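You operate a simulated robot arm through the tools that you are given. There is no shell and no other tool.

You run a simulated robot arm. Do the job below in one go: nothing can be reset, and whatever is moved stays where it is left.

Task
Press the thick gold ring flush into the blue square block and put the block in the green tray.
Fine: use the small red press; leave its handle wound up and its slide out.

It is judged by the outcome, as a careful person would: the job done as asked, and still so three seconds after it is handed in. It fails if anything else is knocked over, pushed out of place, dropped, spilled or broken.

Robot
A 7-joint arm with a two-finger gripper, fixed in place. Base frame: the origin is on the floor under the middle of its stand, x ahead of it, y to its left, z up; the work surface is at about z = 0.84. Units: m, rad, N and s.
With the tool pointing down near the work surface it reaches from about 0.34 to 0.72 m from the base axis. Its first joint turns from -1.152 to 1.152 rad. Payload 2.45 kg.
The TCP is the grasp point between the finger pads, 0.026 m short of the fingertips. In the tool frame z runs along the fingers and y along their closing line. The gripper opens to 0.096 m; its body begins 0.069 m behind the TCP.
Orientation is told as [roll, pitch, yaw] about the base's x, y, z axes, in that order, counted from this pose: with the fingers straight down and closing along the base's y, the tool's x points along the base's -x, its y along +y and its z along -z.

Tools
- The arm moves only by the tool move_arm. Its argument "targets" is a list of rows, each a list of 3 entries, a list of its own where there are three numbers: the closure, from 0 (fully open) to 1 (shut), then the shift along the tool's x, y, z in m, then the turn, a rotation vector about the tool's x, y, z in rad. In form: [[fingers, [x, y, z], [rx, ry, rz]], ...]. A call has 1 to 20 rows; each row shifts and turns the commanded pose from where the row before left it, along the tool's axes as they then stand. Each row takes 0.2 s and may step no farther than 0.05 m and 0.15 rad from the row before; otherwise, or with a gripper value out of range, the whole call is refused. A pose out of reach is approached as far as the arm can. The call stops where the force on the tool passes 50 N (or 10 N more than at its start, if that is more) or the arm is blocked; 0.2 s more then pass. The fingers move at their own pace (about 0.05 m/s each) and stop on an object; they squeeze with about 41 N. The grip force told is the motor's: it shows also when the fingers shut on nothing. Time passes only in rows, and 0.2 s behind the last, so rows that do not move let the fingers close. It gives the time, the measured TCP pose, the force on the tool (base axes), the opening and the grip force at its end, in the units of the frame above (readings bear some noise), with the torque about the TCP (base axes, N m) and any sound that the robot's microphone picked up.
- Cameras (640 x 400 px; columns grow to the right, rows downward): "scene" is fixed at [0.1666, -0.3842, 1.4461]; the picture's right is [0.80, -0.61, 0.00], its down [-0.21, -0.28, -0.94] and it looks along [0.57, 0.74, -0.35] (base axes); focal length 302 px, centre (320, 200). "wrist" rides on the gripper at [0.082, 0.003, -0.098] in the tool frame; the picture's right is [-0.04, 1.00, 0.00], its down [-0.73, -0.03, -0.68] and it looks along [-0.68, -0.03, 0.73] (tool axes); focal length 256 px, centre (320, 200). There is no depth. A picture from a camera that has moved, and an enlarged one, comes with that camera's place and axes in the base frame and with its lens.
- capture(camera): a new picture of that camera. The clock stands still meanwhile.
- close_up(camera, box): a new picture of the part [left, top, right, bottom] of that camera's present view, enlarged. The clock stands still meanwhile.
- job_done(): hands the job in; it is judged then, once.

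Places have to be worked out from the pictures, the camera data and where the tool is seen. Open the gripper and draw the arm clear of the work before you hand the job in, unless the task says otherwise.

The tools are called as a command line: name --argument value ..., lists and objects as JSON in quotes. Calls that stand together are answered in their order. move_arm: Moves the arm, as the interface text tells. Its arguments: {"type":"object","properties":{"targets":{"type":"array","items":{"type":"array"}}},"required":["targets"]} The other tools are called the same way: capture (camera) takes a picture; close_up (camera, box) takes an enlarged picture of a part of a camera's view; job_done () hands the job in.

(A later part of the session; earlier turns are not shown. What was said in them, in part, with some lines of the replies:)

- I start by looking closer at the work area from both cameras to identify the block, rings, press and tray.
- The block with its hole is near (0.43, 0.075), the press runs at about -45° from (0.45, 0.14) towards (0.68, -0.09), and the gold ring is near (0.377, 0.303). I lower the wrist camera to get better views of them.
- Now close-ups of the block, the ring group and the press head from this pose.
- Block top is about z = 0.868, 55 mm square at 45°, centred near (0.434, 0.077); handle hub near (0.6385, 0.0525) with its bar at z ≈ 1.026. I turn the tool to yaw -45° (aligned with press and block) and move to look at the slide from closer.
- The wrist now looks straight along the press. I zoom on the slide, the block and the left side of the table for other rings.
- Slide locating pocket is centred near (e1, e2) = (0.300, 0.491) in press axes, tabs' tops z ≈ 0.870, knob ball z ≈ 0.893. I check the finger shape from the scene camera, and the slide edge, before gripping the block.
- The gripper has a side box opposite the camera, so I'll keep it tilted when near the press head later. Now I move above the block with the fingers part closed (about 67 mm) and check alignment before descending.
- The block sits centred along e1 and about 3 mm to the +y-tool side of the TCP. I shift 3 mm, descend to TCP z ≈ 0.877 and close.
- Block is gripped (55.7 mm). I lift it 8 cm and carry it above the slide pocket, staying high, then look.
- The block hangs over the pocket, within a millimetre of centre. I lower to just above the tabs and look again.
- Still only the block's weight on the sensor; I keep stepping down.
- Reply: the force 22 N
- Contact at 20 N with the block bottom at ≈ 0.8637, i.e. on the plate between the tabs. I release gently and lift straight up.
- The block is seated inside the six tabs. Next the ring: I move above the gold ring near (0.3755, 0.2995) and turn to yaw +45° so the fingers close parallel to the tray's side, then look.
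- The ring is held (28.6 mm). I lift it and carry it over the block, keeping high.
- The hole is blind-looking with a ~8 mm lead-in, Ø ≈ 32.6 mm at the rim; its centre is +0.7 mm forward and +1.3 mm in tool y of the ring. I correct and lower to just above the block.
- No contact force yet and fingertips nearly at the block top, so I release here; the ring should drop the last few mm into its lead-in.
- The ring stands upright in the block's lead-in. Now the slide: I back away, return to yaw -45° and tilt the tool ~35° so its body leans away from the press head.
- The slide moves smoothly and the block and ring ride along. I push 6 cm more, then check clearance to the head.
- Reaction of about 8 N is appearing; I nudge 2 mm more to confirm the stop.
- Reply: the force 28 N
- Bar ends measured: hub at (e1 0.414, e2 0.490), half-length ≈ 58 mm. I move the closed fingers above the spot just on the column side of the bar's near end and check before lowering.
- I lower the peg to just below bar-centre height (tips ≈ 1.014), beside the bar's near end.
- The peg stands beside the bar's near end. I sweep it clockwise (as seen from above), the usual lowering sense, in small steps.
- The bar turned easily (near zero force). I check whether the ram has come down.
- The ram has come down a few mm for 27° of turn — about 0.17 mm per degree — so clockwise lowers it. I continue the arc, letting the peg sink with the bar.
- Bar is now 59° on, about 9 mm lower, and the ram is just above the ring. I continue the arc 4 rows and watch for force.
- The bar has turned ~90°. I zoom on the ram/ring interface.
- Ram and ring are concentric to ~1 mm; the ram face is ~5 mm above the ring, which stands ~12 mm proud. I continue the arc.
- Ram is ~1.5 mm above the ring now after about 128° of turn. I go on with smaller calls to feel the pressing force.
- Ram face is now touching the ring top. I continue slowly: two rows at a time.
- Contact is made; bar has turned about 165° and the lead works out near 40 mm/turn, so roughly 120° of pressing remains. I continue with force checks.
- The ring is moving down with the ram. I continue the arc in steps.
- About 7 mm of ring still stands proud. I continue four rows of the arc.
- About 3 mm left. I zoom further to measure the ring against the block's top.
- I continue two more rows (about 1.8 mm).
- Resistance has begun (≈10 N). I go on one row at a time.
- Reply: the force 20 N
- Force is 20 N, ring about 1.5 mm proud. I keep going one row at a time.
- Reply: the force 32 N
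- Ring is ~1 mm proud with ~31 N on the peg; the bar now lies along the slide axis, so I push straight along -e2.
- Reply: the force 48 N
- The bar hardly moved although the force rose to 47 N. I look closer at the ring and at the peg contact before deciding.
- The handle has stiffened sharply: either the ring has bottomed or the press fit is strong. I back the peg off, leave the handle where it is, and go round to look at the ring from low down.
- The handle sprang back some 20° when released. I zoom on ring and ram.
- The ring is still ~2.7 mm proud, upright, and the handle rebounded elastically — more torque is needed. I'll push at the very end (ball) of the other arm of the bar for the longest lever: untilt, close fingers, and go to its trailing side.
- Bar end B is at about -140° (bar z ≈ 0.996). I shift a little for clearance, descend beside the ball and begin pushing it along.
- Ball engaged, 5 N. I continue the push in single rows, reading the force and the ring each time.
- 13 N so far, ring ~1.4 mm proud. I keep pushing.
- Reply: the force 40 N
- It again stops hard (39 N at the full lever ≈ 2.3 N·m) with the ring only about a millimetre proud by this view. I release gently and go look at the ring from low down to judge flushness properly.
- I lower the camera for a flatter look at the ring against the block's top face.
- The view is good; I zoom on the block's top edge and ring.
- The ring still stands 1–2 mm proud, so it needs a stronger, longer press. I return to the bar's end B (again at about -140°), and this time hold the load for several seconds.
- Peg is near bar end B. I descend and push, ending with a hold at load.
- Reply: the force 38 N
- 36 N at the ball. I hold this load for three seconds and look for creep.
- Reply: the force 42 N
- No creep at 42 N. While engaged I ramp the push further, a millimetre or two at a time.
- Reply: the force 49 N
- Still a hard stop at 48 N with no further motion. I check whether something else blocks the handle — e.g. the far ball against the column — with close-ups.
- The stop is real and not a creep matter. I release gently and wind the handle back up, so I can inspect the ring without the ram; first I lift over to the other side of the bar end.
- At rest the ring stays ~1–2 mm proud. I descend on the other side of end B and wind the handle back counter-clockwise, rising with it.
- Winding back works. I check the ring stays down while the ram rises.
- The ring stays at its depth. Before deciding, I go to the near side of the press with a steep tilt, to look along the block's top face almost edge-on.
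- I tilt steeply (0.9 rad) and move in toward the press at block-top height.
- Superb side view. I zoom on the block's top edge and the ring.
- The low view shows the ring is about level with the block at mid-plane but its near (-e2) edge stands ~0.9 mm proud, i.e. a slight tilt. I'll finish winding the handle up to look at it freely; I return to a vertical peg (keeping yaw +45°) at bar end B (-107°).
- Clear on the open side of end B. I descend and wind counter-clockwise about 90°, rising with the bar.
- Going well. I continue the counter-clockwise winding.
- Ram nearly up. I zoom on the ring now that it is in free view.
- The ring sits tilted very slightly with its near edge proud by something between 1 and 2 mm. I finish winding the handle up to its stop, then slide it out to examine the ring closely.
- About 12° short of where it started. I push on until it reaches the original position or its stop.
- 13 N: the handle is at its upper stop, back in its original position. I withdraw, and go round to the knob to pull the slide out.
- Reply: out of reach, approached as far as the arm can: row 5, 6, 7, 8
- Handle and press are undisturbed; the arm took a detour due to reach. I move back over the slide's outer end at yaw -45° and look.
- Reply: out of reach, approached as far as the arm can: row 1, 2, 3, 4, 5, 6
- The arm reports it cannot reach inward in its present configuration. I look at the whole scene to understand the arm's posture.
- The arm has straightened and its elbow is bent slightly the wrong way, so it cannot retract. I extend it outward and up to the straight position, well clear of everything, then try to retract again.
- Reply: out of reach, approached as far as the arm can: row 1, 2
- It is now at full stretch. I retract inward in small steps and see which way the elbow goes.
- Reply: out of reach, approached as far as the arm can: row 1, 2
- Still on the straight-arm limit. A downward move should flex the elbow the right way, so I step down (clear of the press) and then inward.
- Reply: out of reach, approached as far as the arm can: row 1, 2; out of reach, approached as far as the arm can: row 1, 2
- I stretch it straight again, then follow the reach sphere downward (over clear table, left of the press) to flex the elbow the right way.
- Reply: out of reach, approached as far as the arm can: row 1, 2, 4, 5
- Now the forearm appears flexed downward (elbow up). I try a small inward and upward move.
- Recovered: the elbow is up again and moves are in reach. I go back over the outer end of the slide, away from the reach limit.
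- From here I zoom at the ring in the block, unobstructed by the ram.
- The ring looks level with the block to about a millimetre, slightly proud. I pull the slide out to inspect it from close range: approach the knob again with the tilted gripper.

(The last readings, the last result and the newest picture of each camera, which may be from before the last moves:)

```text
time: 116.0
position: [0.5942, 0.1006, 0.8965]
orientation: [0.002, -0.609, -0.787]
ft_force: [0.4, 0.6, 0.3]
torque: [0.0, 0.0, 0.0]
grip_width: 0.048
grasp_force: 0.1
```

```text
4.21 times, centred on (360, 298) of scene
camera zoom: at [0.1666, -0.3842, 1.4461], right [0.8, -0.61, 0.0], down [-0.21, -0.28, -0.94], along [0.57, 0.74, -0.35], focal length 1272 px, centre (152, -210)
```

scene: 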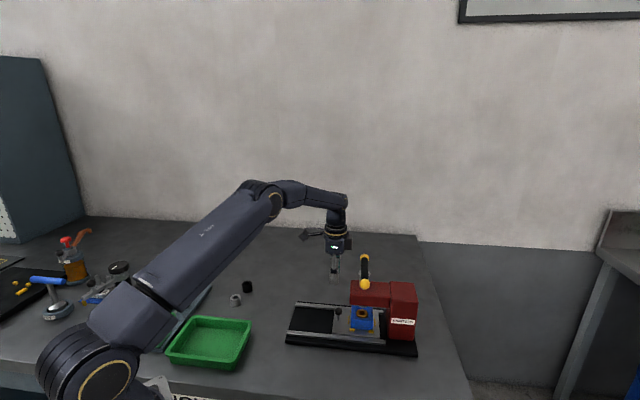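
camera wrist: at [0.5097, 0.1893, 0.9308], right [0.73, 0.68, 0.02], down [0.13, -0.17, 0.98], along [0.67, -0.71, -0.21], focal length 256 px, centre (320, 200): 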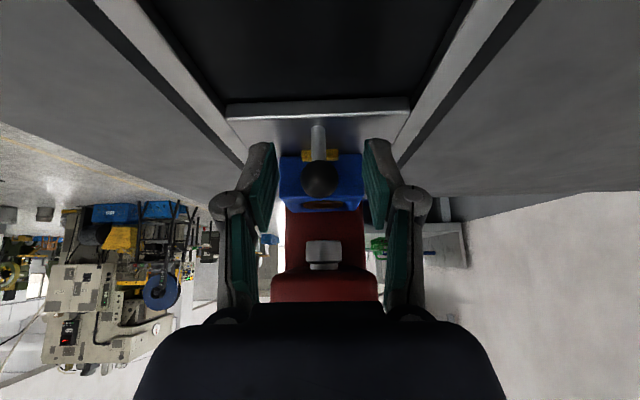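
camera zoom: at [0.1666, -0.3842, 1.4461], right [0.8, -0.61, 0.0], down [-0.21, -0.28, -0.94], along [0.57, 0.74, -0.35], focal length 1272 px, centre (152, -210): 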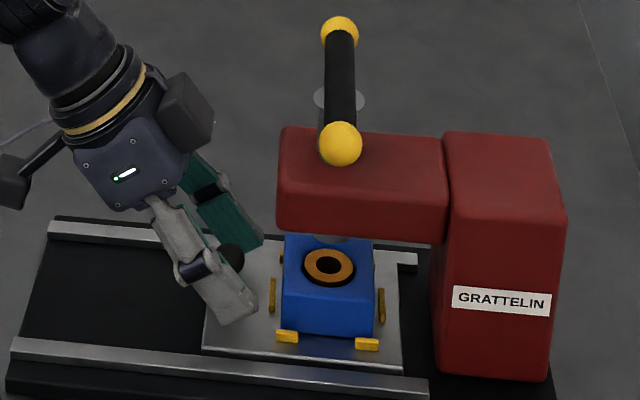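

From this low pose I can see over the knob to the ring; a zoom shows its profile.

close_up --camera "wrist" --box '[300, 190, 345, 220]'

```text
13.33 times, centred on (322, 205) of wrist
camera zoom: at [0.5097, 0.1893, 0.9308], right [0.73, 0.68, 0.02], down [0.13, -0.17, 0.98], along [0.67, -0.71, -0.21], focal length 3413 px, centre (287, 133)
```

zoom: 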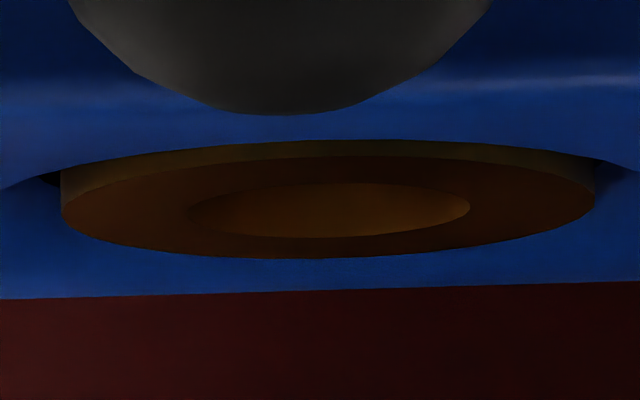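

This close, low view shows the ring within about half a millimetre of the block's top face and level: it has bottomed essentially flush (the extra motion under load was elastic). I grip the knob and draw the slide out.

move_arm --targets '[[0.7, [0, 0, 0], [0, 0, 0]], [0.85, [0, 0, 0], [0, 0, 0]], [0.9, [0, 0, 0], [0, 0, 0]], [0.9, [0, 0, 0], [0, 0, 0]], [0.9, [0.0041, 0, -0.00286], [0, 0, 0]], [0.9, [0.0057, 0, -0.004], [0, 0, 0]], [0.9, [0.0082, 0, -0.00573], [0, 0, 0]], [0.9, [0.0082, 0, -0.00573], [0, 0, 0]], [0.9, [0.0057, 0, -0.004], [0, 0, 0]], [0.9, [0, 0, 0], [0, 0, 0]]]'

close_up --camera "scene" --box '[290, 240, 410, 345]'

```text
time: 118.2
position: [0.5668, 0.1267, 0.8962]
orientation: [0.002, -0.612, -0.787]
ft_force: [-3.1, -2.0, 5.5]
torque: [0.03, -0.01, -0.07]
grip_width: 0.0182
grasp_force: 44.0
```

```text
3.81 times, centred on (350, 292) of scene
camera zoom: at [0.1665, -0.3843, 1.4461], right [0.8, -0.61, 0.0], down [-0.21, -0.28, -0.94], along [0.57, 0.74, -0.35], focal length 1151 px, centre (206, -152)
```

zoom: 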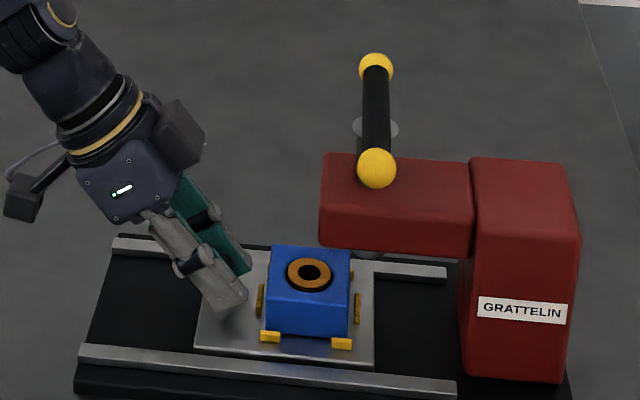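

The slide comes out smoothly. I continue to its outer end.

move_arm --targets '[[0.9, [0.0057, 0, -0.004], [0, 0, 0]], [0.9, [0.0082, 0, -0.00573], [0, 0, 0]], [0.9, [0.0082, 0, -0.00573], [0, 0, 0]], [0.9, [0.0082, 0, -0.00573], [0, 0, 0]], [0.9, [0.0082, 0, -0.00573], [0, 0, 0]], [0.9, [0.0082, 0, -0.00573], [0, 0, 0]], [0.9, [0.0057, 0, -0.004], [0, 0, 0]], [0.9, [0.0041, 0, -0.00286], [0, 0, 0]], [0.9, [0.0025, 0, -0.0017], [0, 0, 0]], [0.9, [0, 0, 0], [0, 0, 0]]]'

close_up --camera "scene" --box '[270, 240, 410, 350]'

```text
time: 120.4
position: [0.5146, 0.1774, 0.8958]
orientation: [0.002, -0.608, -0.788]
ft_force: [-3.6, -0.1, 17.0]
torque: [-0.38, -0.42, -0.02]
grip_width: 0.0185
grasp_force: 43.4
```

```text
3.64 times, centred on (340, 295) of scene
camera zoom: at [0.1663, -0.3843, 1.4462], right [0.8, -0.61, 0.0], down [-0.21, -0.28, -0.94], along [0.57, 0.74, -0.35], focal length 1098 px, centre (247, -146)
```

zoom: 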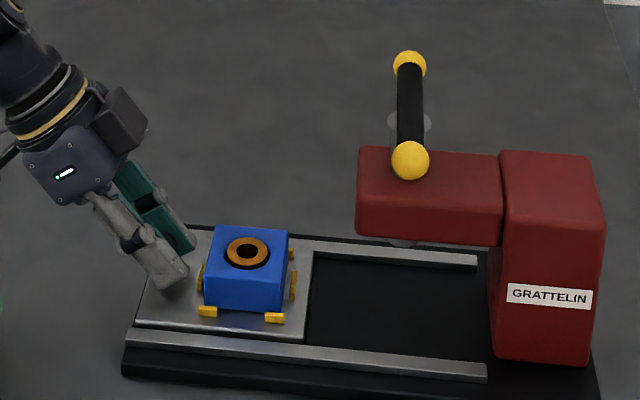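

Nearly at the original position; I nudge the last 2–3 mm to find the outer stop, relieving the vertical load.

move_arm --targets '[[0.9, [0.0008, 0, -0.0029], [0, 0, 0]], [0.9, [0.0016, 0, -0.0011], [0, 0, 0]], [0.9, [0, 0, 0], [0, 0, 0]]]'

close_up --camera "scene" --box '[280, 280, 360, 350]'

```text
time: 121.2
position: [0.5126, 0.1797, 0.8968]
orientation: [-0.001, -0.608, -0.785]
ft_force: [11.2, -1.3, -30.2]
torque: [0.18, 0.19, 0.02]
grip_width: 0.0187
grasp_force: 44.4
```

```text
5.71 times, centred on (320, 315) of scene
camera zoom: at [0.1675, -0.3841, 1.4461], right [0.8, -0.61, 0.0], down [-0.21, -0.28, -0.94], along [0.57, 0.74, -0.35], focal length 1726 px, centre (320, -457)
```

zoom: 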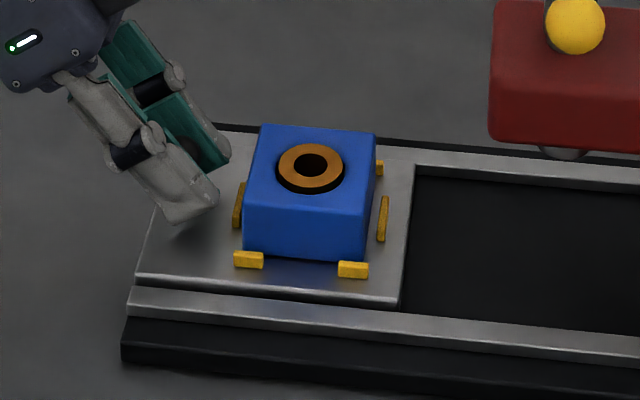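

The slide is back at its outer stop. I relieve the load, open the fingers and back away.

move_arm --targets '[[0.9, [0.0003, 0, 0.0018], [0, 0, 0]], [0.9, [0, 0, 0], [0, 0, 0]], [0.7, [0, 0, 0], [0, 0, 0]], [0.5, [0, 0, 0], [0, 0, 0]], [0.5, [0, 0, 0], [0, 0, 0]], [0.5, [0, 0, -0.02], [0, 0, 0]], [0.5, [0, 0, -0.03], [0, 0, 0]], [0.5, [0, 0, -0.03], [0, 0, 0]], [0.5, [0, 0, 0], [0, 0, 0]]]'

capture --camera "wrist"

close_up --camera "scene" --box '[275, 275, 365, 350]'

```text
time: 123.2
position: [0.4796, 0.2127, 0.9632]
orientation: [0.0, -0.61, -0.787]
ft_force: [0.1, 0.5, 0.0]
torque: [-0.02, -0.02, -0.01]
grip_width: 0.0478
grasp_force: 0.1
```

```text
taken
camera wrist: at [0.396, 0.3026, 0.997], right [0.73, 0.68, 0.02], down [0.13, -0.17, 0.98], along [0.67, -0.71, -0.21], focal length 256 px, centre (320, 200)
```

wrist: 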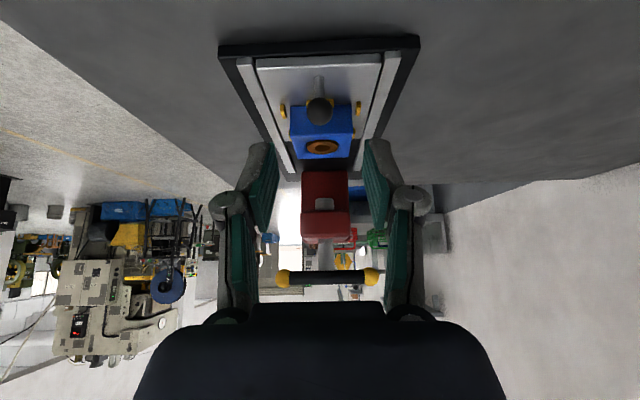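

```text
5.33 times, centred on (320, 312) of scene
camera zoom: at [0.1666, -0.3842, 1.4461], right [0.8, -0.61, 0.0], down [-0.21, -0.28, -0.94], along [0.57, 0.74, -0.35], focal length 1611 px, centre (320, -400)
```

zoom: 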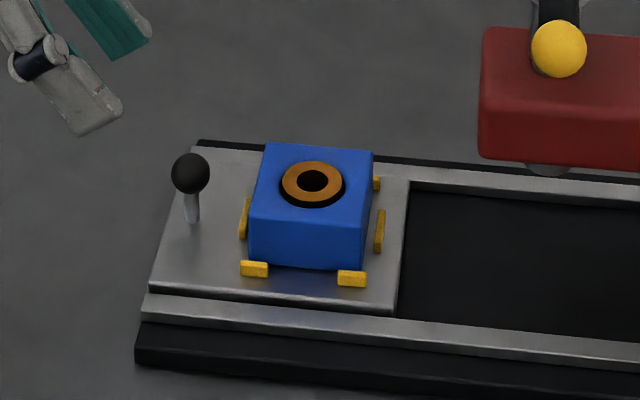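

I zoom on the ring from the scene camera and will then take a close low view with the wrist camera.

close_up --camera "scene" --box '[306, 298, 334, 320]'

close_up --camera "wrist" --box '[295, 130, 350, 165]'

```text
16.00 times, centred on (320, 309) of scene
camera zoom: at [0.1666, -0.3842, 1.4461], right [0.8, -0.61, 0.0], down [-0.21, -0.28, -0.94], along [0.57, 0.74, -0.35], focal length 4833 px, centre (320, -1544)
```

zoom: 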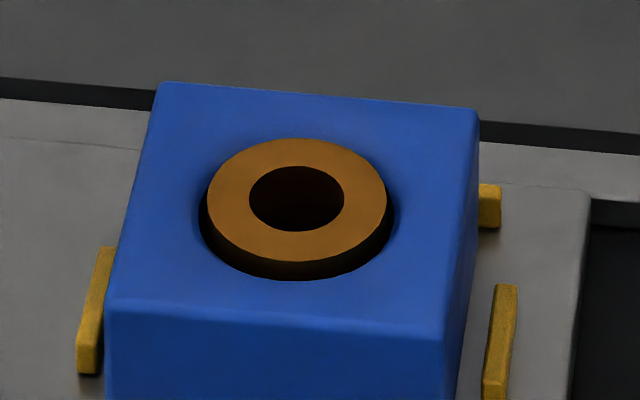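

```text
11.43 times, centred on (322, 148) of wrist
camera zoom: at [0.396, 0.3026, 0.997], right [0.73, 0.68, 0.02], down [0.13, -0.17, 0.98], along [0.67, -0.71, -0.21], focal length 2926 px, centre (291, 800)
```

zoom: 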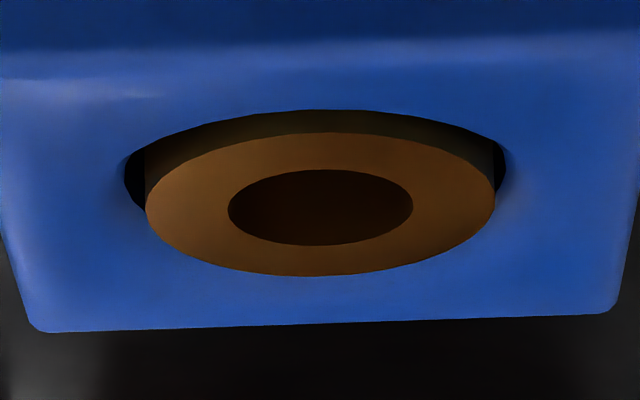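

Comparing views, the differences fit a rounded bore edge with the ring practically flush. To be sure I take one nearly edge-on view from the near side: first reposition and turn.

move_arm --targets '[[0.5, [-0.0288, 0, -0.0409], [0, 0, 0]], [0.5, [-0.0288, 0, -0.0409], [0, 0, 0]], [0.5, [0, 0, 0], [0, 0.122, 0]], [0.5, [0, 0, 0], [0, 0.122, 0]], [0.5, [0, 0, 0], [0, 0.122, 0]], [0.5, [0, 0, 0], [0, 0.122, 0]], [0.5, [0, 0, 0], [0, 0.122, 0]], [0.3, [-0.0225, -0.038, 0], [0, 0, 0]], [0.2, [-0.0225, -0.038, 0], [0, 0, 0]], [0.0, [-0.0225, -0.038, 0], [0, 0, 0]], [0.0, [-0.0225, -0.038, 0], [0, 0, 0]], [0.0, [-0.0225, -0.038, 0], [0, 0, 0]], [0, [0, 0, 0], [0, 0, 0]]]'

move_arm --targets '[[0, [0, 0, 0], [0, 0, -0.1428]], [0, [0, 0, 0], [0, 0, -0.1428]], [0, [0, 0, 0], [0, 0, -0.1428]], [0, [0, 0, 0], [0, 0, -0.1428]], [0, [0, 0, 0], [0, 0, -0.1428]], [0, [0, 0, 0], [0, 0, -0.1428]], [0, [0, 0, 0], [0, 0, -0.1428]], [0, [0, 0, 0], [0, 0, -0.1428]], [0, [0, 0, 0], [0, 0, -0.1428]], [0, [0, 0, 0], [0, 0, -0.1428]], [0, [0, 0, 0], [0, 0, -0.1428]], [0, [0, 0, 0], [0, -0.15, 0]], [0, [0, 0, 0], [0, -0.15, 0]], [0, [0, 0, 0], [0, -0.15, 0]], [0, [0, 0, 0], [0, -0.15, 0]], [0, [0, 0, 0], [0, -0.15, 0]], [0, [0, 0, 0], [0, -0.15, 0]], [0, [0, 0, 0], [0, 0, 0]]]'

capture --camera "wrist"

```text
time: 126.0
position: [0.4266, -0.0016, 1.0628]
orientation: [0.0, 0.001, -0.786]
ft_force: [-0.7, -0.9, -0.1]
torque: [-0.04, 0.01, 0.0]
grip_width: 0.0959
grasp_force: 0.0
```

```text
time: 129.8
position: [0.4254, -0.001, 1.0628]
orientation: [0.0, -0.903, 0.781]
ft_force: [-0.1, -0.3, -0.2]
torque: [0.01, -0.02, -0.07]
grip_width: 0.0961
grasp_force: 0.1
```

```text
taken
camera wrist: at [0.3334, -0.0893, 1.0597], right [-0.69, 0.73, 0.03], down [-0.03, -0.08, 1.0], along [0.73, 0.68, 0.08], focal length 256 px, centre (320, 200)
```

wrist: 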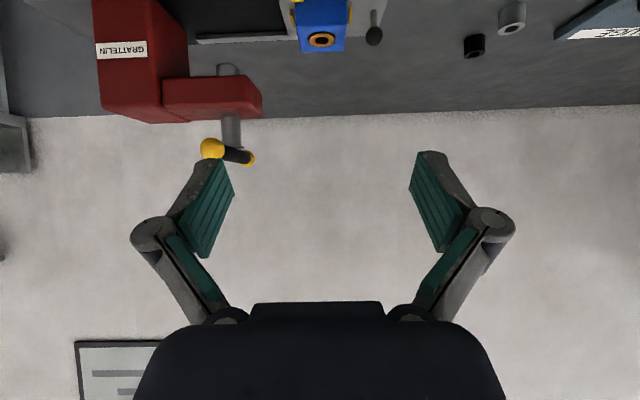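

Now I move in low, to see the block top nearly edge-on.

move_arm --targets '[[0, [0.0179, 0, 0.041], [0, 0, 0]], [0, [0.0179, 0, 0.041], [0, 0, 0]], [0, [0.0179, 0, 0.041], [0, 0, 0]], [0, [0.0139, 0, 0.031], [0, 0, 0]], [0, [0, 0, 0], [0, 0, 0]]]'

capture --camera "wrist"

close_up --camera "wrist" --box '[290, 150, 355, 200]'

```text
time: 131.0
position: [0.4831, 0.0533, 0.9143]
orientation: [-0.001, -0.901, 0.787]
ft_force: [-0.7, -0.4, -0.3]
torque: [-0.01, -0.02, 0.0]
grip_width: 0.0962
grasp_force: 0.0
```

```text
taken
camera wrist: at [0.3901, -0.034, 0.9111], right [-0.69, 0.72, 0.03], down [-0.03, -0.07, 1.0], along [0.72, 0.69, 0.08], focal length 256 px, centre (320, 200)
```

wrist: 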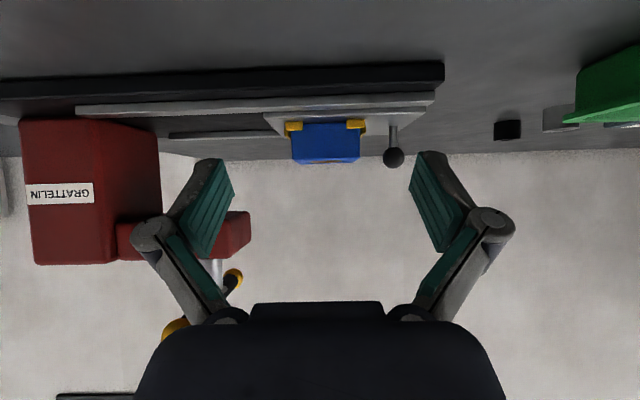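

```text
8.00 times, centred on (322, 175) of wrist
camera zoom: at [0.3901, -0.034, 0.9111], right [-0.69, 0.72, 0.03], down [-0.03, -0.07, 1.0], along [0.72, 0.69, 0.08], focal length 2048 px, centre (300, 400)
```

zoom: 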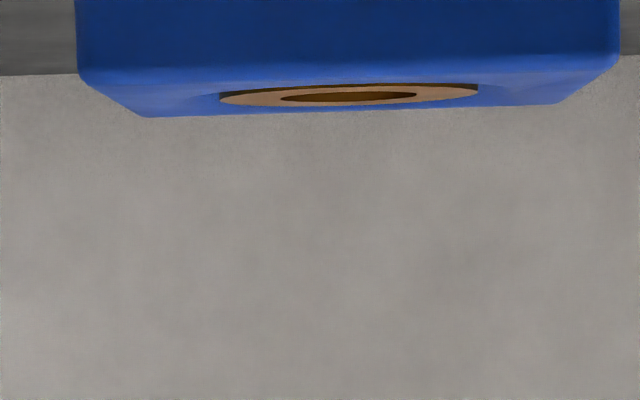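

Nearly edge-on, the ring's top face looks coplanar with the block. One more zoom to quantify.

close_up --camera "wrist" --box '[302, 150, 342, 172]'

```text
16.00 times, centred on (322, 161) of wrist
camera zoom: at [0.3901, -0.034, 0.9111], right [-0.69, 0.72, 0.03], down [-0.03, -0.07, 1.0], along [0.72, 0.69, 0.08], focal length 4096 px, centre (288, 824)
```

zoom: 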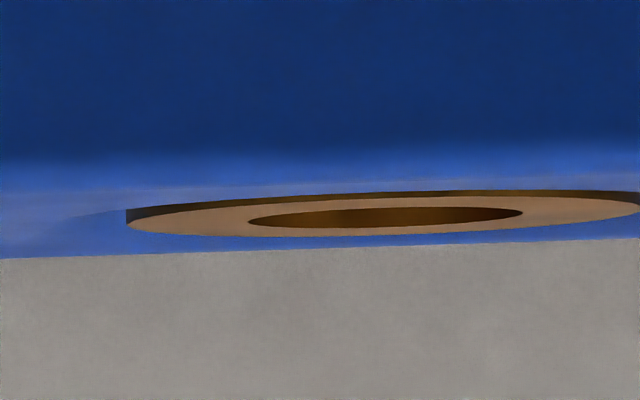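

The edge-on view shows the ring's face coplanar with the block top within a few tenths of a millimetre: flush. I retreat, untilt and turn back to yaw -45° to pick up the block.

move_arm --targets '[[0, [-0.0179, 0, -0.041], [0, 0, 0]], [0, [-0.0179, 0, -0.041], [0, 0, 0]], [0, [-0.0179, 0, -0.041], [0, 0, 0]], [0, [-0.0179, 0, -0.041], [0, 0, 0]], [0, [0, 0, 0], [0, 0.15, 0]], [0, [0, 0, 0], [0, 0.15, 0]], [0, [0, 0, 0], [0, 0.15, 0]], [0, [0, 0, 0], [0, 0.15, 0]], [0, [0, 0, 0], [0, 0.15, 0]], [0, [0, 0, 0], [0, 0.15, 0]], [0, [0, 0, 0], [0, 0, 0]]]'

move_arm --targets '[[0.3, [0, 0, 0], [0, 0, 0.1428]], [0.3, [0, 0, 0], [0, 0, 0.1428]], [0.3, [0, 0, 0], [0, 0, 0.1428]], [0.3, [0, 0, 0], [0, 0, 0.1428]], [0.3, [0, 0, 0], [0, 0, 0.1428]], [0.3, [0, 0, 0], [0, 0, 0.1428]], [0.3, [0, 0, 0], [0, 0, 0.1428]], [0.3, [0, 0, 0], [0, 0, 0.1428]], [0.3, [0, 0, 0], [0, 0, 0.1428]], [0.3, [0, 0, 0], [0, 0, 0.1428]], [0.3, [0, 0, 0], [0, 0, 0.1428]], [0.3, [0, 0.038, 0], [0, 0, 0]], [0.3, [0, 0.038, 0], [0, 0, 0]], [0.3, [0, 0.038, 0], [0, 0, 0]], [0.3, [0, 0.038, 0], [0, 0, 0]], [0.3, [0, 0.038, 0], [0, 0, 0]], [0.3, [0, 0, 0], [0, 0, 0]]]'

capture --camera "wrist"

```text
time: 133.4
position: [0.4211, -0.0049, 1.0712]
orientation: [0.0, 0.002, 0.784]
ft_force: [0.2, -0.6, 0.2]
torque: [-0.02, 0.03, -0.01]
grip_width: 0.0958
grasp_force: 0.1
```

```text
time: 137.0
position: [0.5554, 0.1301, 1.0716]
orientation: [0.0, 0.001, -0.788]
ft_force: [0.1, 0.5, -1.5]
torque: [0.02, 0.01, 0.05]
grip_width: 0.0672
grasp_force: 0.1
```

```text
taken
camera wrist: at [0.501, 0.1896, 1.1703], right [0.74, 0.68, 0.0], down [0.5, -0.54, 0.68], along [0.46, -0.5, -0.73], focal length 256 px, centre (320, 200)
```

wrist: 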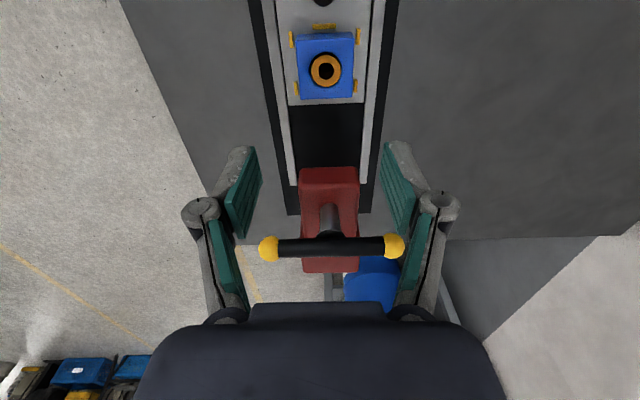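

I zoom to get the block's position and angle relative to the gripper.

close_up --camera "wrist" --box '[270, 10, 380, 115]'

```text
3.81 times, centred on (325, 62) of wrist
camera zoom: at [0.501, 0.1896, 1.1703], right [0.74, 0.68, 0.0], down [0.5, -0.54, 0.68], along [0.46, -0.5, -0.73], focal length 975 px, centre (301, 724)
```

zoom: 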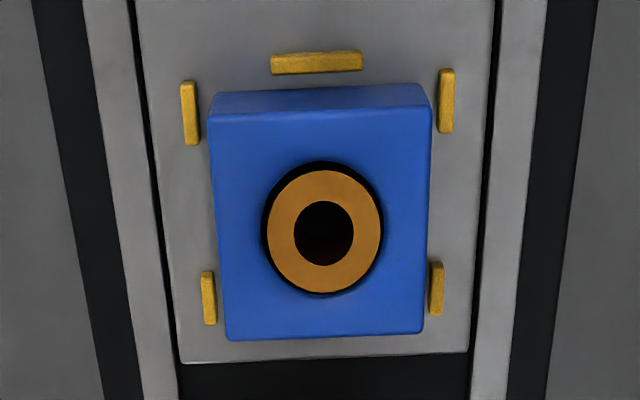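

Block centre is 5.5 mm to +y-tool and 0.7 mm back of the TCP, aligned. I shift, descend to z ≈ 0.902 and grip it.

move_arm --targets '[[0.3, [0.0007, 0.0055, 0.035], [0, 0, 0]], [0.3, [0, 0, 0.045], [0, 0, 0]], [0.3, [0, 0, 0.04], [0, 0, 0]], [0.3, [0, 0, 0.03], [0, 0, 0]], [0.3, [0, 0, 0.012], [0, 0, 0]], [0.3, [0, 0, 0], [0, 0, 0]]]'

capture --camera "wrist"

close_up --camera "scene" --box '[280, 265, 370, 345]'

```text
time: 138.4
position: [0.5596, 0.1328, 0.9092]
orientation: [0.0, 0.001, -0.786]
ft_force: [-0.6, -0.2, 0.0]
torque: [0.01, 0.03, 0.02]
grip_width: 0.067
grasp_force: 0.0
```

```text
taken
camera wrist: at [0.5044, 0.1938, 1.008], right [0.74, 0.68, 0.0], down [0.5, -0.54, 0.68], along [0.46, -0.5, -0.73], focal length 256 px, centre (320, 200)
```

wrist: 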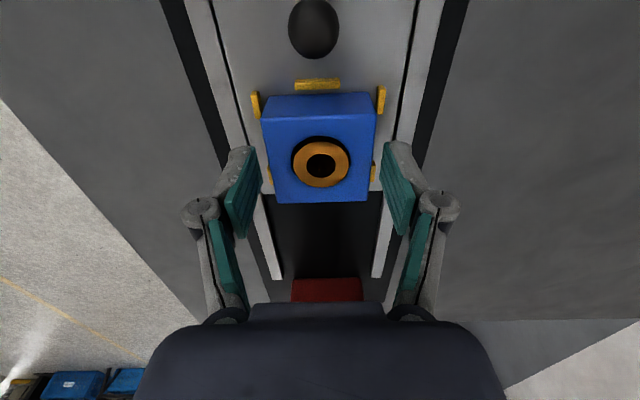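

```text
5.00 times, centred on (325, 305) of scene
camera zoom: at [0.1666, -0.3842, 1.4461], right [0.8, -0.61, 0.0], down [-0.21, -0.28, -0.94], along [0.57, 0.74, -0.35], focal length 1510 px, centre (295, -325)
```

zoom: 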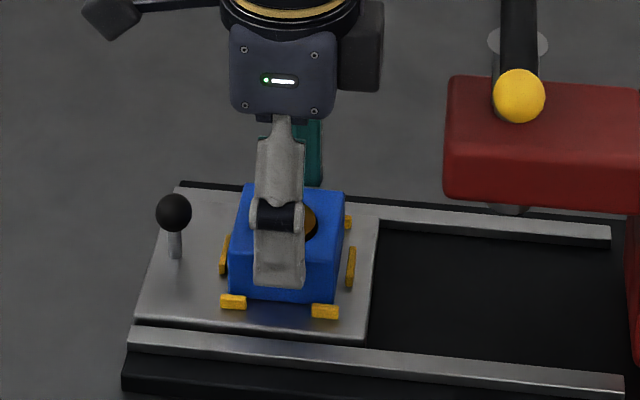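

Fingers straddle the block. I lower 6 mm more and close.

move_arm --targets '[[0.3, [0, 0, 0.006], [0, 0, 0]], [0.3, [0, 0, 0], [0, 0, 0]], [0.45, [0, 0, 0], [0, 0, 0]], [0.6, [0, 0, 0], [0, 0, 0]], [0.6, [0, 0, 0], [0, 0, 0]], [0.6, [0, 0, 0], [0, 0, 0]]]'

close_up --camera "scene" --box '[285, 275, 355, 340]'

```text
time: 139.8
position: [0.5592, 0.1345, 0.904]
orientation: [0.001, -0.001, -0.785]
ft_force: [-0.5, 0.3, 1.7]
torque: [-0.01, 0.12, 0.02]
grip_width: 0.0559
grasp_force: 40.8
```

```text
6.15 times, centred on (320, 308) of scene
camera zoom: at [0.1666, -0.3842, 1.4462], right [0.8, -0.61, 0.0], down [-0.21, -0.28, -0.94], along [0.57, 0.74, -0.35], focal length 1859 px, centre (320, -462)
```

zoom: 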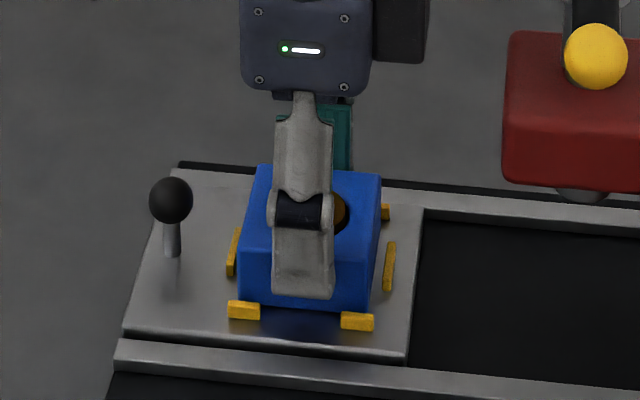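

Gripped. I lift slowly and check that block and ring come up together and the slide stays.

move_arm --targets '[[0.6, [0, 0, -0.01], [0, 0, 0]], [0.6, [0, 0, -0.02], [0, 0, 0]], [0.6, [0, 0, -0.03], [0, 0, 0]], [0.6, [0, 0, -0.04], [0, 0, 0]], [0.6, [0, 0, -0.02], [0, 0, 0]], [0.6, [0, 0, 0], [0, 0, 0]]]'

capture --camera "wrist"

close_up --camera "scene" --box '[260, 220, 420, 350]'

```text
time: 141.2
position: [0.5591, 0.1297, 1.024]
orientation: [-0.001, -0.001, -0.787]
ft_force: [-0.6, 0.2, -3.6]
torque: [0.03, 0.03, 0.01]
grip_width: 0.0558
grasp_force: 40.7
```

```text
taken
camera wrist: at [0.5042, 0.1917, 1.1225], right [0.74, 0.68, 0.0], down [0.5, -0.54, 0.68], along [0.46, -0.5, -0.73], focal length 256 px, centre (320, 200)
```

wrist: 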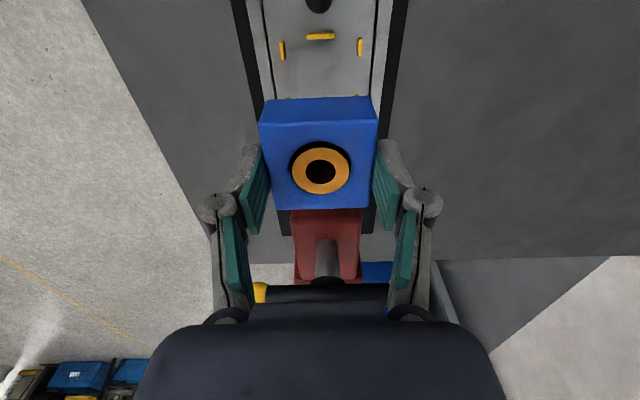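

```text
3.08 times, centred on (340, 285) of scene
camera zoom: at [0.1667, -0.3842, 1.4461], right [0.8, -0.61, 0.0], down [-0.21, -0.28, -0.94], along [0.57, 0.74, -0.35], focal length 929 px, centre (258, -62)
```

zoom: 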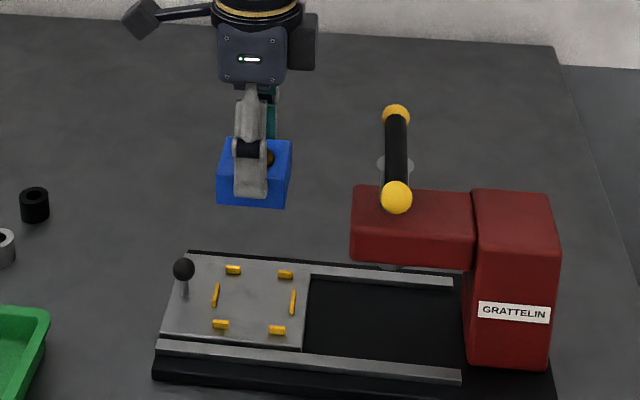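

Block and ring lifted cleanly; the slide stays out and the handle up. I carry it over the tray at height and look.

move_arm --targets '[[0.6, [0.0417, -0.0173, 0], [0, 0, 0]], [0.6, [0.0417, -0.0173, 0], [0, 0, 0]], [0.6, [0.0417, -0.0173, 0], [0, 0, 0]], [0.6, [0.0417, -0.0173, 0], [0, 0, 0]], [0.6, [0.0417, -0.0173, 0], [0, 0, 0]], [0.6, [0.0417, -0.0173, 0], [0, 0, 0]], [0.6, [0, 0, 0], [0, 0, 0]]]'

capture --camera "wrist"

close_up --camera "scene" --box '[120, 220, 300, 380]'

```text
time: 142.8
position: [0.3091, 0.2379, 1.0237]
orientation: [-0.001, 0.0, -0.787]
ft_force: [-0.1, -0.6, -4.0]
torque: [0.01, -0.01, 0.0]
grip_width: 0.0557
grasp_force: 41.0
```

```text
taken
camera wrist: at [0.2547, 0.2981, 1.1224], right [0.74, 0.68, 0.0], down [0.5, -0.54, 0.68], along [0.46, -0.5, -0.73], focal length 256 px, centre (320, 200)
```

wrist: 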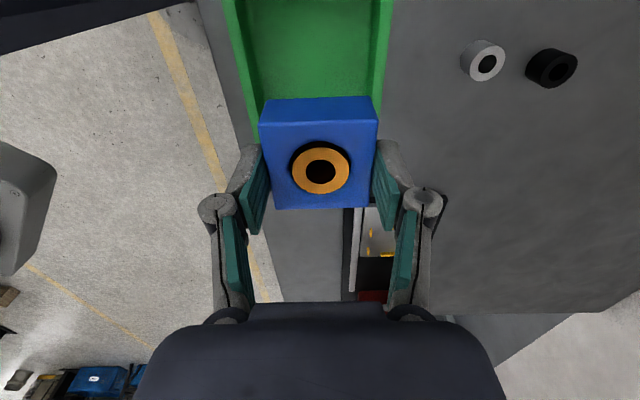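

```text
2.50 times, centred on (210, 300) of scene
camera zoom: at [0.1667, -0.3842, 1.4462], right [0.8, -0.61, 0.0], down [-0.21, -0.28, -0.94], along [0.57, 0.74, -0.35], focal length 755 px, centre (595, -50)
```

zoom: 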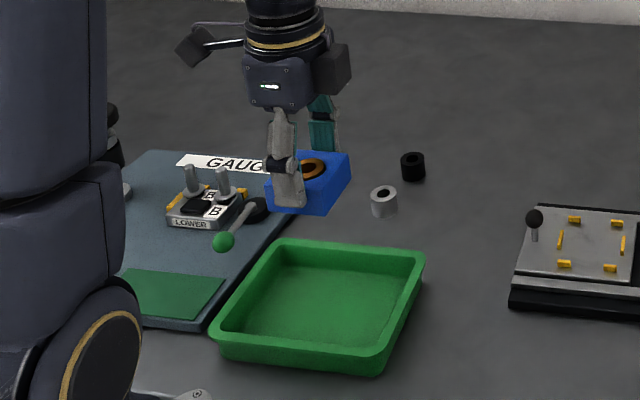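

Tray is centred below. I turn the gripper 90° so the fingers lie along the tray's long side, with a 4 mm shift to centre.

move_arm --targets '[[0.6, [0, -0.004, 0], [0, 0, -0.1]], [0.6, [0, 0, 0], [0, 0, -0.147]], [0.6, [0, 0, 0], [0, 0, -0.147]], [0.6, [0, 0, 0], [0, 0, -0.147]], [0.6, [0, 0, 0], [0, 0, -0.147]], [0.6, [0, 0, 0], [0, 0, -0.147]], [0.6, [0, 0, 0], [0, 0, -0.147]], [0.6, [0, 0, 0], [0, 0, -0.147]], [0.6, [0, 0, 0], [0, 0, -0.147]], [0.6, [0, 0, 0], [0, 0, -0.147]], [0.6, [0, 0, 0], [0, 0, -0.147]], [0.6, [0, 0, 0], [0, 0, 0]]]'

capture --camera "wrist"

close_up --camera "scene" --box '[120, 220, 300, 380]'

```text
time: 145.4
position: [0.3057, 0.2335, 1.0244]
orientation: [0.0, -0.001, 0.787]
ft_force: [0.3, 0.0, -2.5]
torque: [-0.01, 0.0, 0.02]
grip_width: 0.0557
grasp_force: 41.3
```

```text
taken
camera wrist: at [0.2473, 0.179, 1.1224], right [-0.68, 0.73, 0.0], down [0.54, 0.5, 0.68], along [0.5, 0.46, -0.73], focal length 256 px, centre (320, 200)
```

wrist: 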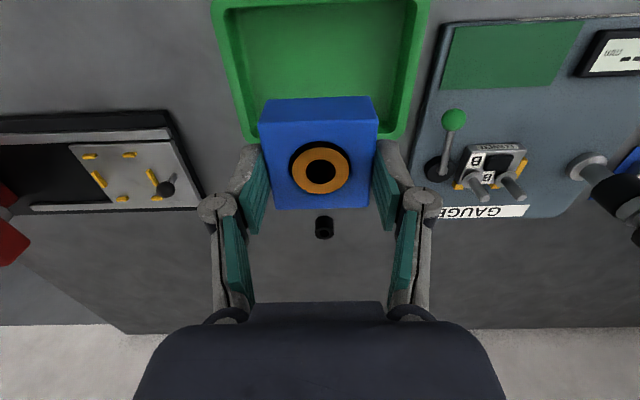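

```text
2.50 times, centred on (210, 300) of scene
camera zoom: at [0.1667, -0.3842, 1.4462], right [0.8, -0.61, 0.0], down [-0.21, -0.28, -0.94], along [0.57, 0.74, -0.35], focal length 755 px, centre (595, -50)
```

zoom: 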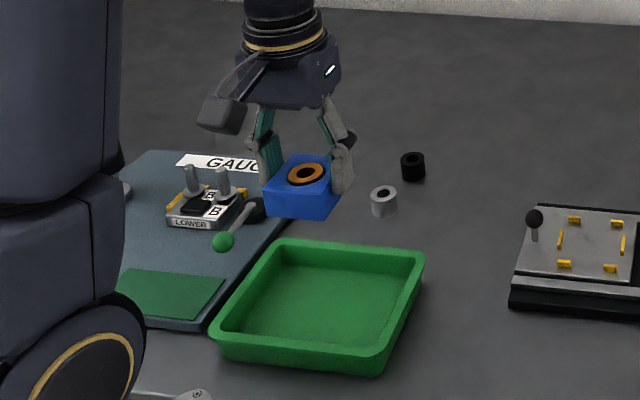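

Centred to within 6 mm along the tray; I correct that and lower into the tray.

move_arm --targets '[[0.6, [0, 0.0055, 0.03], [0, 0, 0]], [0.6, [0, 0, 0.04], [0, 0, 0]], [0.6, [0, 0, 0.03], [0, 0, 0]], [0.6, [0, 0, 0.015], [0, 0, 0]], [0.6, [0, 0, 0], [0, 0, 0]]]'

capture --camera "wrist"

close_up --camera "scene" --box '[150, 260, 270, 380]'

```text
time: 146.6
position: [0.3031, 0.2376, 0.9078]
orientation: [-0.001, -0.003, 0.784]
ft_force: [0.9, 0.2, -3.7]
torque: [0.02, -0.01, 0.0]
grip_width: 0.0559
grasp_force: 41.0
```

```text
taken
camera wrist: at [0.2441, 0.1828, 1.0071], right [-0.68, 0.74, 0.0], down [0.54, 0.5, 0.68], along [0.5, 0.46, -0.73], focal length 256 px, centre (320, 200)
```

wrist: 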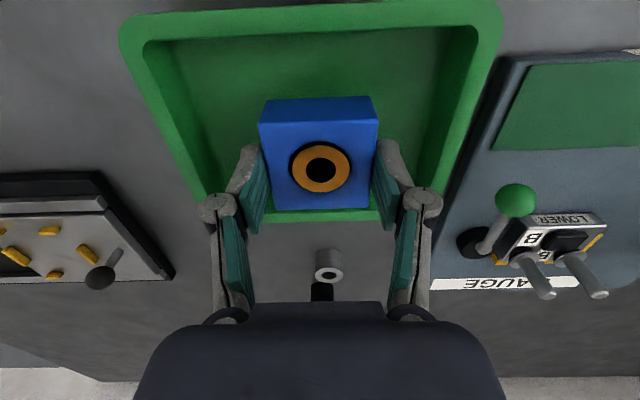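

```text
3.33 times, centred on (210, 320) of scene
camera zoom: at [0.1667, -0.3842, 1.4462], right [0.8, -0.61, 0.0], down [-0.21, -0.28, -0.94], along [0.57, 0.74, -0.35], focal length 1007 px, centre (687, -200)
```

zoom: 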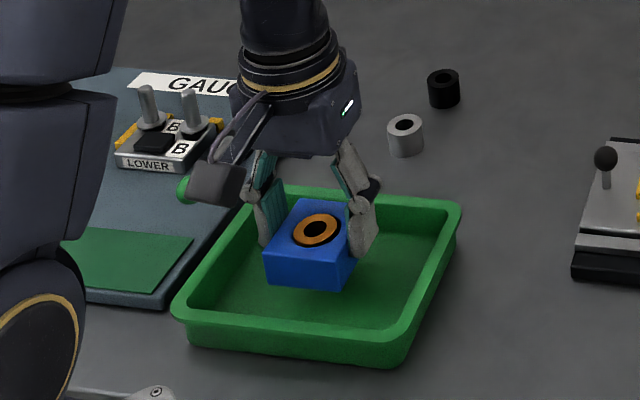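

It hangs well inside the tray. I lower the last 2 cm gently until it touches the floor.

move_arm --targets '[[0.6, [0, 0, 0.01], [0, 0, 0]], [0.6, [0, 0, 0.006], [0, 0, 0]], [0.6, [0, 0, 0.003], [0, 0, 0]], [0.6, [0, 0, 0.002], [0, 0, 0]], [0.6, [0, 0, 0], [0, 0, 0]]]'

close_up --camera "scene" --box '[165, 285, 255, 375]'

```text
time: 147.8
position: [0.3044, 0.2376, 0.8874]
orientation: [0.001, -0.001, 0.784]
ft_force: [0.1, -0.5, -3.6]
torque: [-0.01, 0.01, 0.0]
grip_width: 0.0557
grasp_force: 41.0
```

```text
4.44 times, centred on (210, 330) of scene
camera zoom: at [0.1667, -0.3842, 1.4462], right [0.8, -0.61, 0.0], down [-0.21, -0.28, -0.94], along [0.57, 0.74, -0.35], focal length 1342 px, centre (809, -378)
```

zoom: 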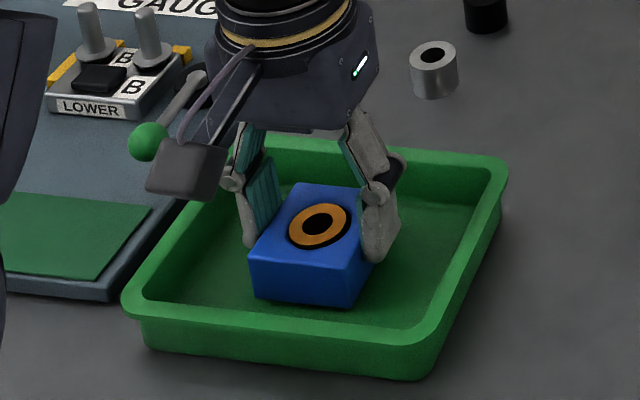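

Not in contact yet (only weight). I continue in 1.5 mm steps.

move_arm --targets '[[0.6, [0, 0, 0.0015], [0, 0, 0]], [0.6, [0, 0, 0.0015], [0, 0, 0]], [0.6, [0, 0, 0], [0, 0, 0]]]'

close_up --camera "scene" --box '[190, 300, 240, 350]'

```text
time: 148.6
position: [0.3025, 0.2369, 0.8853]
orientation: [-0.001, 0.0, 0.784]
ft_force: [-0.5, -0.1, -3.2]
torque: [0.0, 0.01, 0.03]
grip_width: 0.0556
grasp_force: 41.2
```

```text
8.00 times, centred on (215, 325) of scene
camera zoom: at [0.1667, -0.3842, 1.4462], right [0.8, -0.61, 0.0], down [-0.21, -0.28, -0.94], along [0.57, 0.74, -0.35], focal length 2416 px, centre (1160, -800)
```

zoom: 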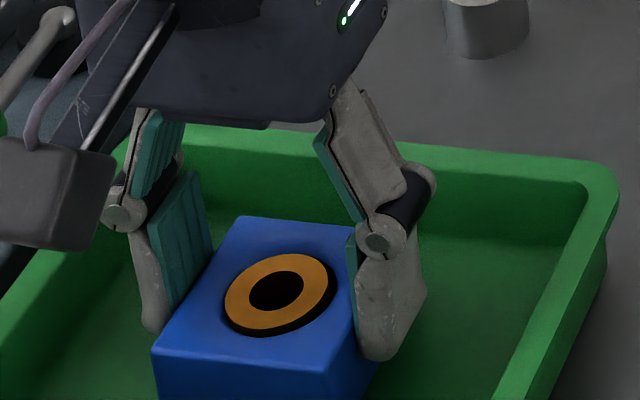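

Still weight only. A little further.

move_arm --targets '[[0.6, [0, 0, 0.001], [0, 0, 0]], [0.6, [0, 0, 0.001], [0, 0, 0]], [0.6, [0, 0, 0], [0, 0, 0]]]'

```text
time: 149.4
position: [0.3033, 0.2378, 0.8843]
orientation: [-0.001, -0.001, 0.782]
ft_force: [-1.8, -4.9, 25.3]
torque: [-0.21, 0.17, -0.03]
grip_width: 0.0558
grasp_force: 41.0
```

Floor contact (25 N). I ease off slightly, open the fingers and lift clear.

move_arm --targets '[[0.6, [0, 0, -0.0008], [0, 0, 0]], [0.5, [0, 0, 0], [0, 0, 0]], [0.35, [0, 0, 0], [0, 0, 0]], [0.3, [0, 0, 0], [0, 0, 0]], [0.3, [0, 0, 0], [0, 0, 0]], [0.3, [0, 0, -0.015], [0, 0, 0]], [0.3, [0, 0, -0.03], [0, 0, 0]], [0.3, [0, 0, -0.04], [0, 0, 0]], [0.3, [0, 0, -0.04], [0, 0, 0]], [0.3, [0, 0, 0], [0, 0, 0]]]'

capture --camera "wrist"

close_up --camera "scene" --box '[150, 260, 270, 380]'

```text
time: 151.6
position: [0.3025, 0.2366, 1.0103]
orientation: [0.0, 0.0, 0.784]
ft_force: [0.7, -0.7, -0.9]
torque: [-0.03, 0.0, 0.01]
grip_width: 0.0673
grasp_force: 0.1
```

```text
taken
camera wrist: at [0.2432, 0.1827, 1.1075], right [-0.68, 0.74, 0.0], down [0.54, 0.5, 0.68], along [0.5, 0.46, -0.73], focal length 256 px, centre (320, 200)
```

wrist: 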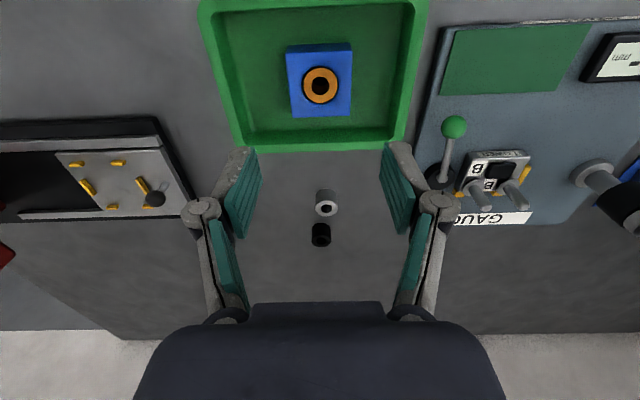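

```text
3.33 times, centred on (210, 320) of scene
camera zoom: at [0.1666, -0.3842, 1.4461], right [0.8, -0.61, 0.0], down [-0.21, -0.28, -0.94], along [0.57, 0.74, -0.35], focal length 1007 px, centre (687, -200)
```

zoom: 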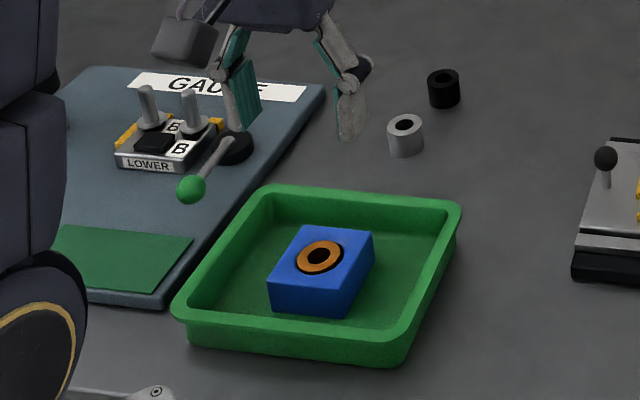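

The block stands in the tray. I zoom to confirm the ring is still seated flush.

close_up --camera "wrist" --box '[280, 35, 360, 125]'

close_up --camera "scene" --box '[195, 298, 230, 328]'

```text
4.44 times, centred on (320, 80) of wrist
camera zoom: at [0.2432, 0.1827, 1.1075], right [-0.68, 0.74, 0.0], down [0.54, 0.5, 0.68], along [0.5, 0.46, -0.73], focal length 1138 px, centre (320, 733)
```

zoom: 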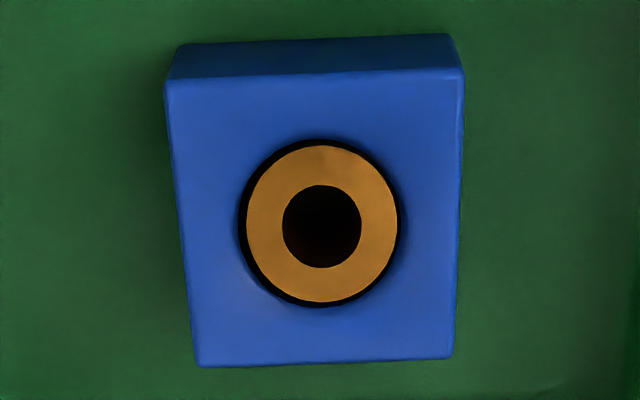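

```text
13.33 times, centred on (212, 313) of scene
camera zoom: at [0.1666, -0.3842, 1.4461], right [0.8, -0.61, 0.0], down [-0.21, -0.28, -0.94], along [0.57, 0.74, -0.35], focal length 4027 px, centre (1753, -1307)
```

zoom: 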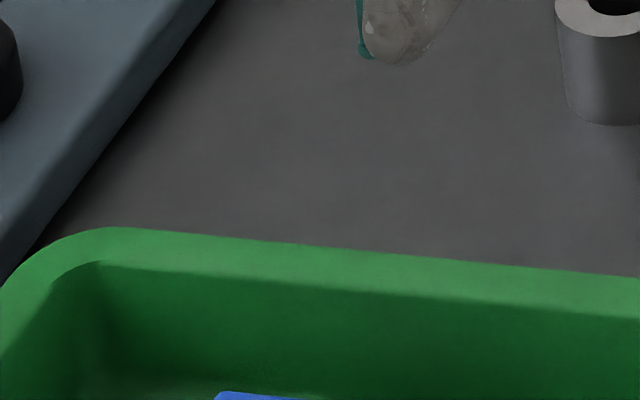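

From above, ring and bore are concentric and coplanar, so it is still flush. I open the gripper fully and draw the arm up and clear.

move_arm --targets '[[0.2, [0, 0, -0.045], [0, 0, 0]], [0.0, [0, 0, -0.045], [0, 0, 0]], [0.0, [0, 0, -0.045], [0, 0, 0]], [0.0, [0, 0, -0.045], [0, 0, 0]], [0.0, [0, 0, -0.03], [0, 0, 0]], [0.0, [0, 0, 0], [0, 0, 0]], [0.0, [0, 0, 0], [0, 0, 0]]]'

capture --camera "scene"

capture --camera "wrist"

close_up --camera "scene" --box '[150, 250, 430, 380]'

```text
time: 153.2
position: [0.3015, 0.2374, 1.2187]
orientation: [-0.001, -0.001, 0.783]
ft_force: [0.5, 0.5, 0.2]
torque: [0.0, -0.02, -0.02]
grip_width: 0.0959
grasp_force: 0.1
```

```text
taken
```

scene: 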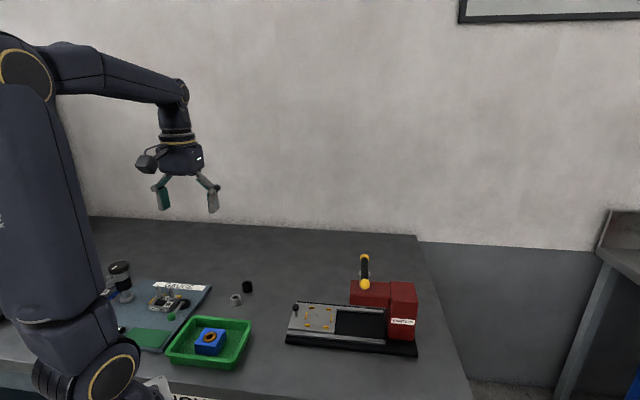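

```text
taken
camera wrist: at [0.2427, 0.1827, 1.3177], right [-0.68, 0.74, 0.0], down [0.54, 0.5, 0.68], along [0.5, 0.46, -0.73], focal length 256 px, centre (320, 200)
```

wrist: 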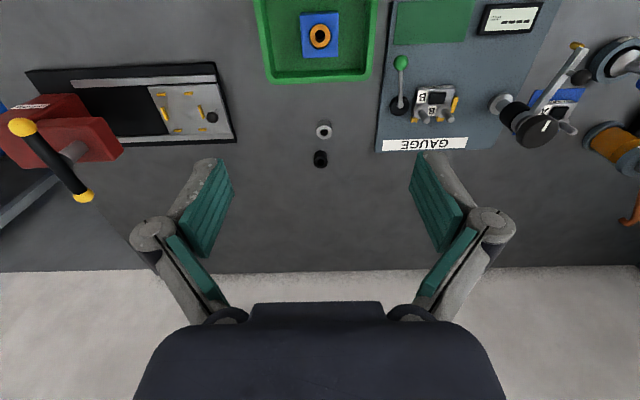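

```text
2.29 times, centred on (290, 315) of scene
camera zoom: at [0.1666, -0.3842, 1.4461], right [0.8, -0.61, 0.0], down [-0.21, -0.28, -0.94], along [0.57, 0.74, -0.35], focal length 690 px, centre (389, -63)
```

zoom: 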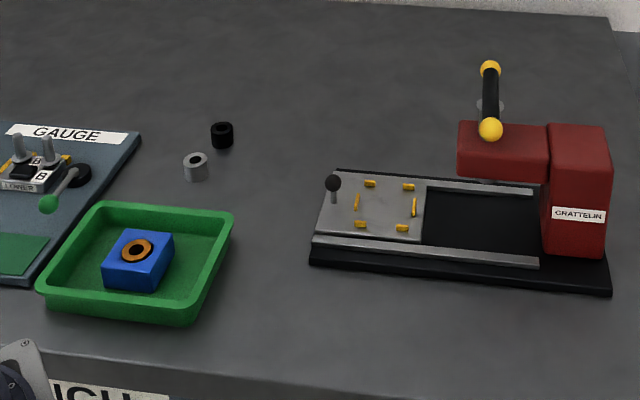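

Everything else is where it was: slide out, handle up, rings standing, block in the tray. One last zoom at the seated ring before handing in.

close_up --camera "scene" --box '[192, 325, 232, 357]'

close_up --camera "wrist" --box '[295, 5, 345, 65]'

```text
12.50 times, centred on (212, 341) of scene
camera zoom: at [0.1666, -0.3842, 1.4461], right [0.8, -0.61, 0.0], down [-0.21, -0.28, -0.94], along [0.57, 0.74, -0.35], focal length 3776 px, centre (1670, -1562)
```

zoom: 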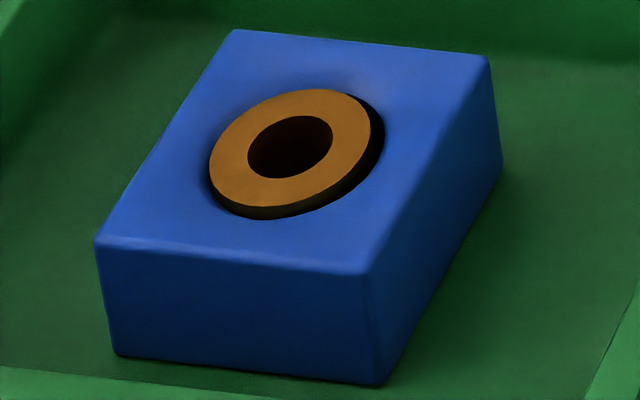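

```text
6.67 times, centred on (320, 35) of wrist
camera zoom: at [0.2427, 0.1827, 1.3177], right [-0.68, 0.74, 0.0], down [0.54, 0.5, 0.68], along [0.5, 0.46, -0.73], focal length 1707 px, centre (320, 1300)
```

zoom: 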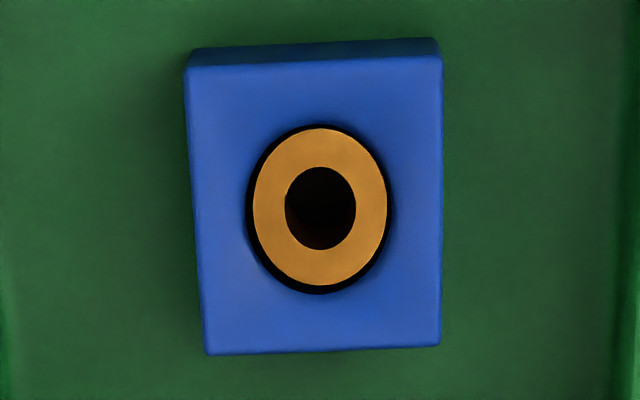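

The extrapolated top-plane comparison from the edge-on view puts the ring within ~0.2 mm of the block's face, and it has not moved since. The handle is up, slide out, block in the tray, gripper open and clear, so I hand the job in.

job_done

```text
The job is handed in.
```

The gold ring is pressed into the blue block and the block is in the green tray. The press handle is wound up to its top stop, and the slide is fully out.

- **Flushness:** an edge-on close-up put the ring's face about 0.2 mm from the block's top. From steeper angles it looks a millimetre or two proud. I put that down to the bore's rounded edge, but I judged it from pictures only, not by touch. The press stopped hard under load, and the ring rose about a millimetre when I released it; the flush reading is from after that.
- **Arm trouble:** while withdrawing from the handle, the arm straightened out and its elbow bent the wrong way. I worked it free over clear table, and it touched nothing.
- **Everything else:** in the last pictures the silver and black rings, the gauge board and the tray stand where they were. The gripper is open and the arm is clear of the work.
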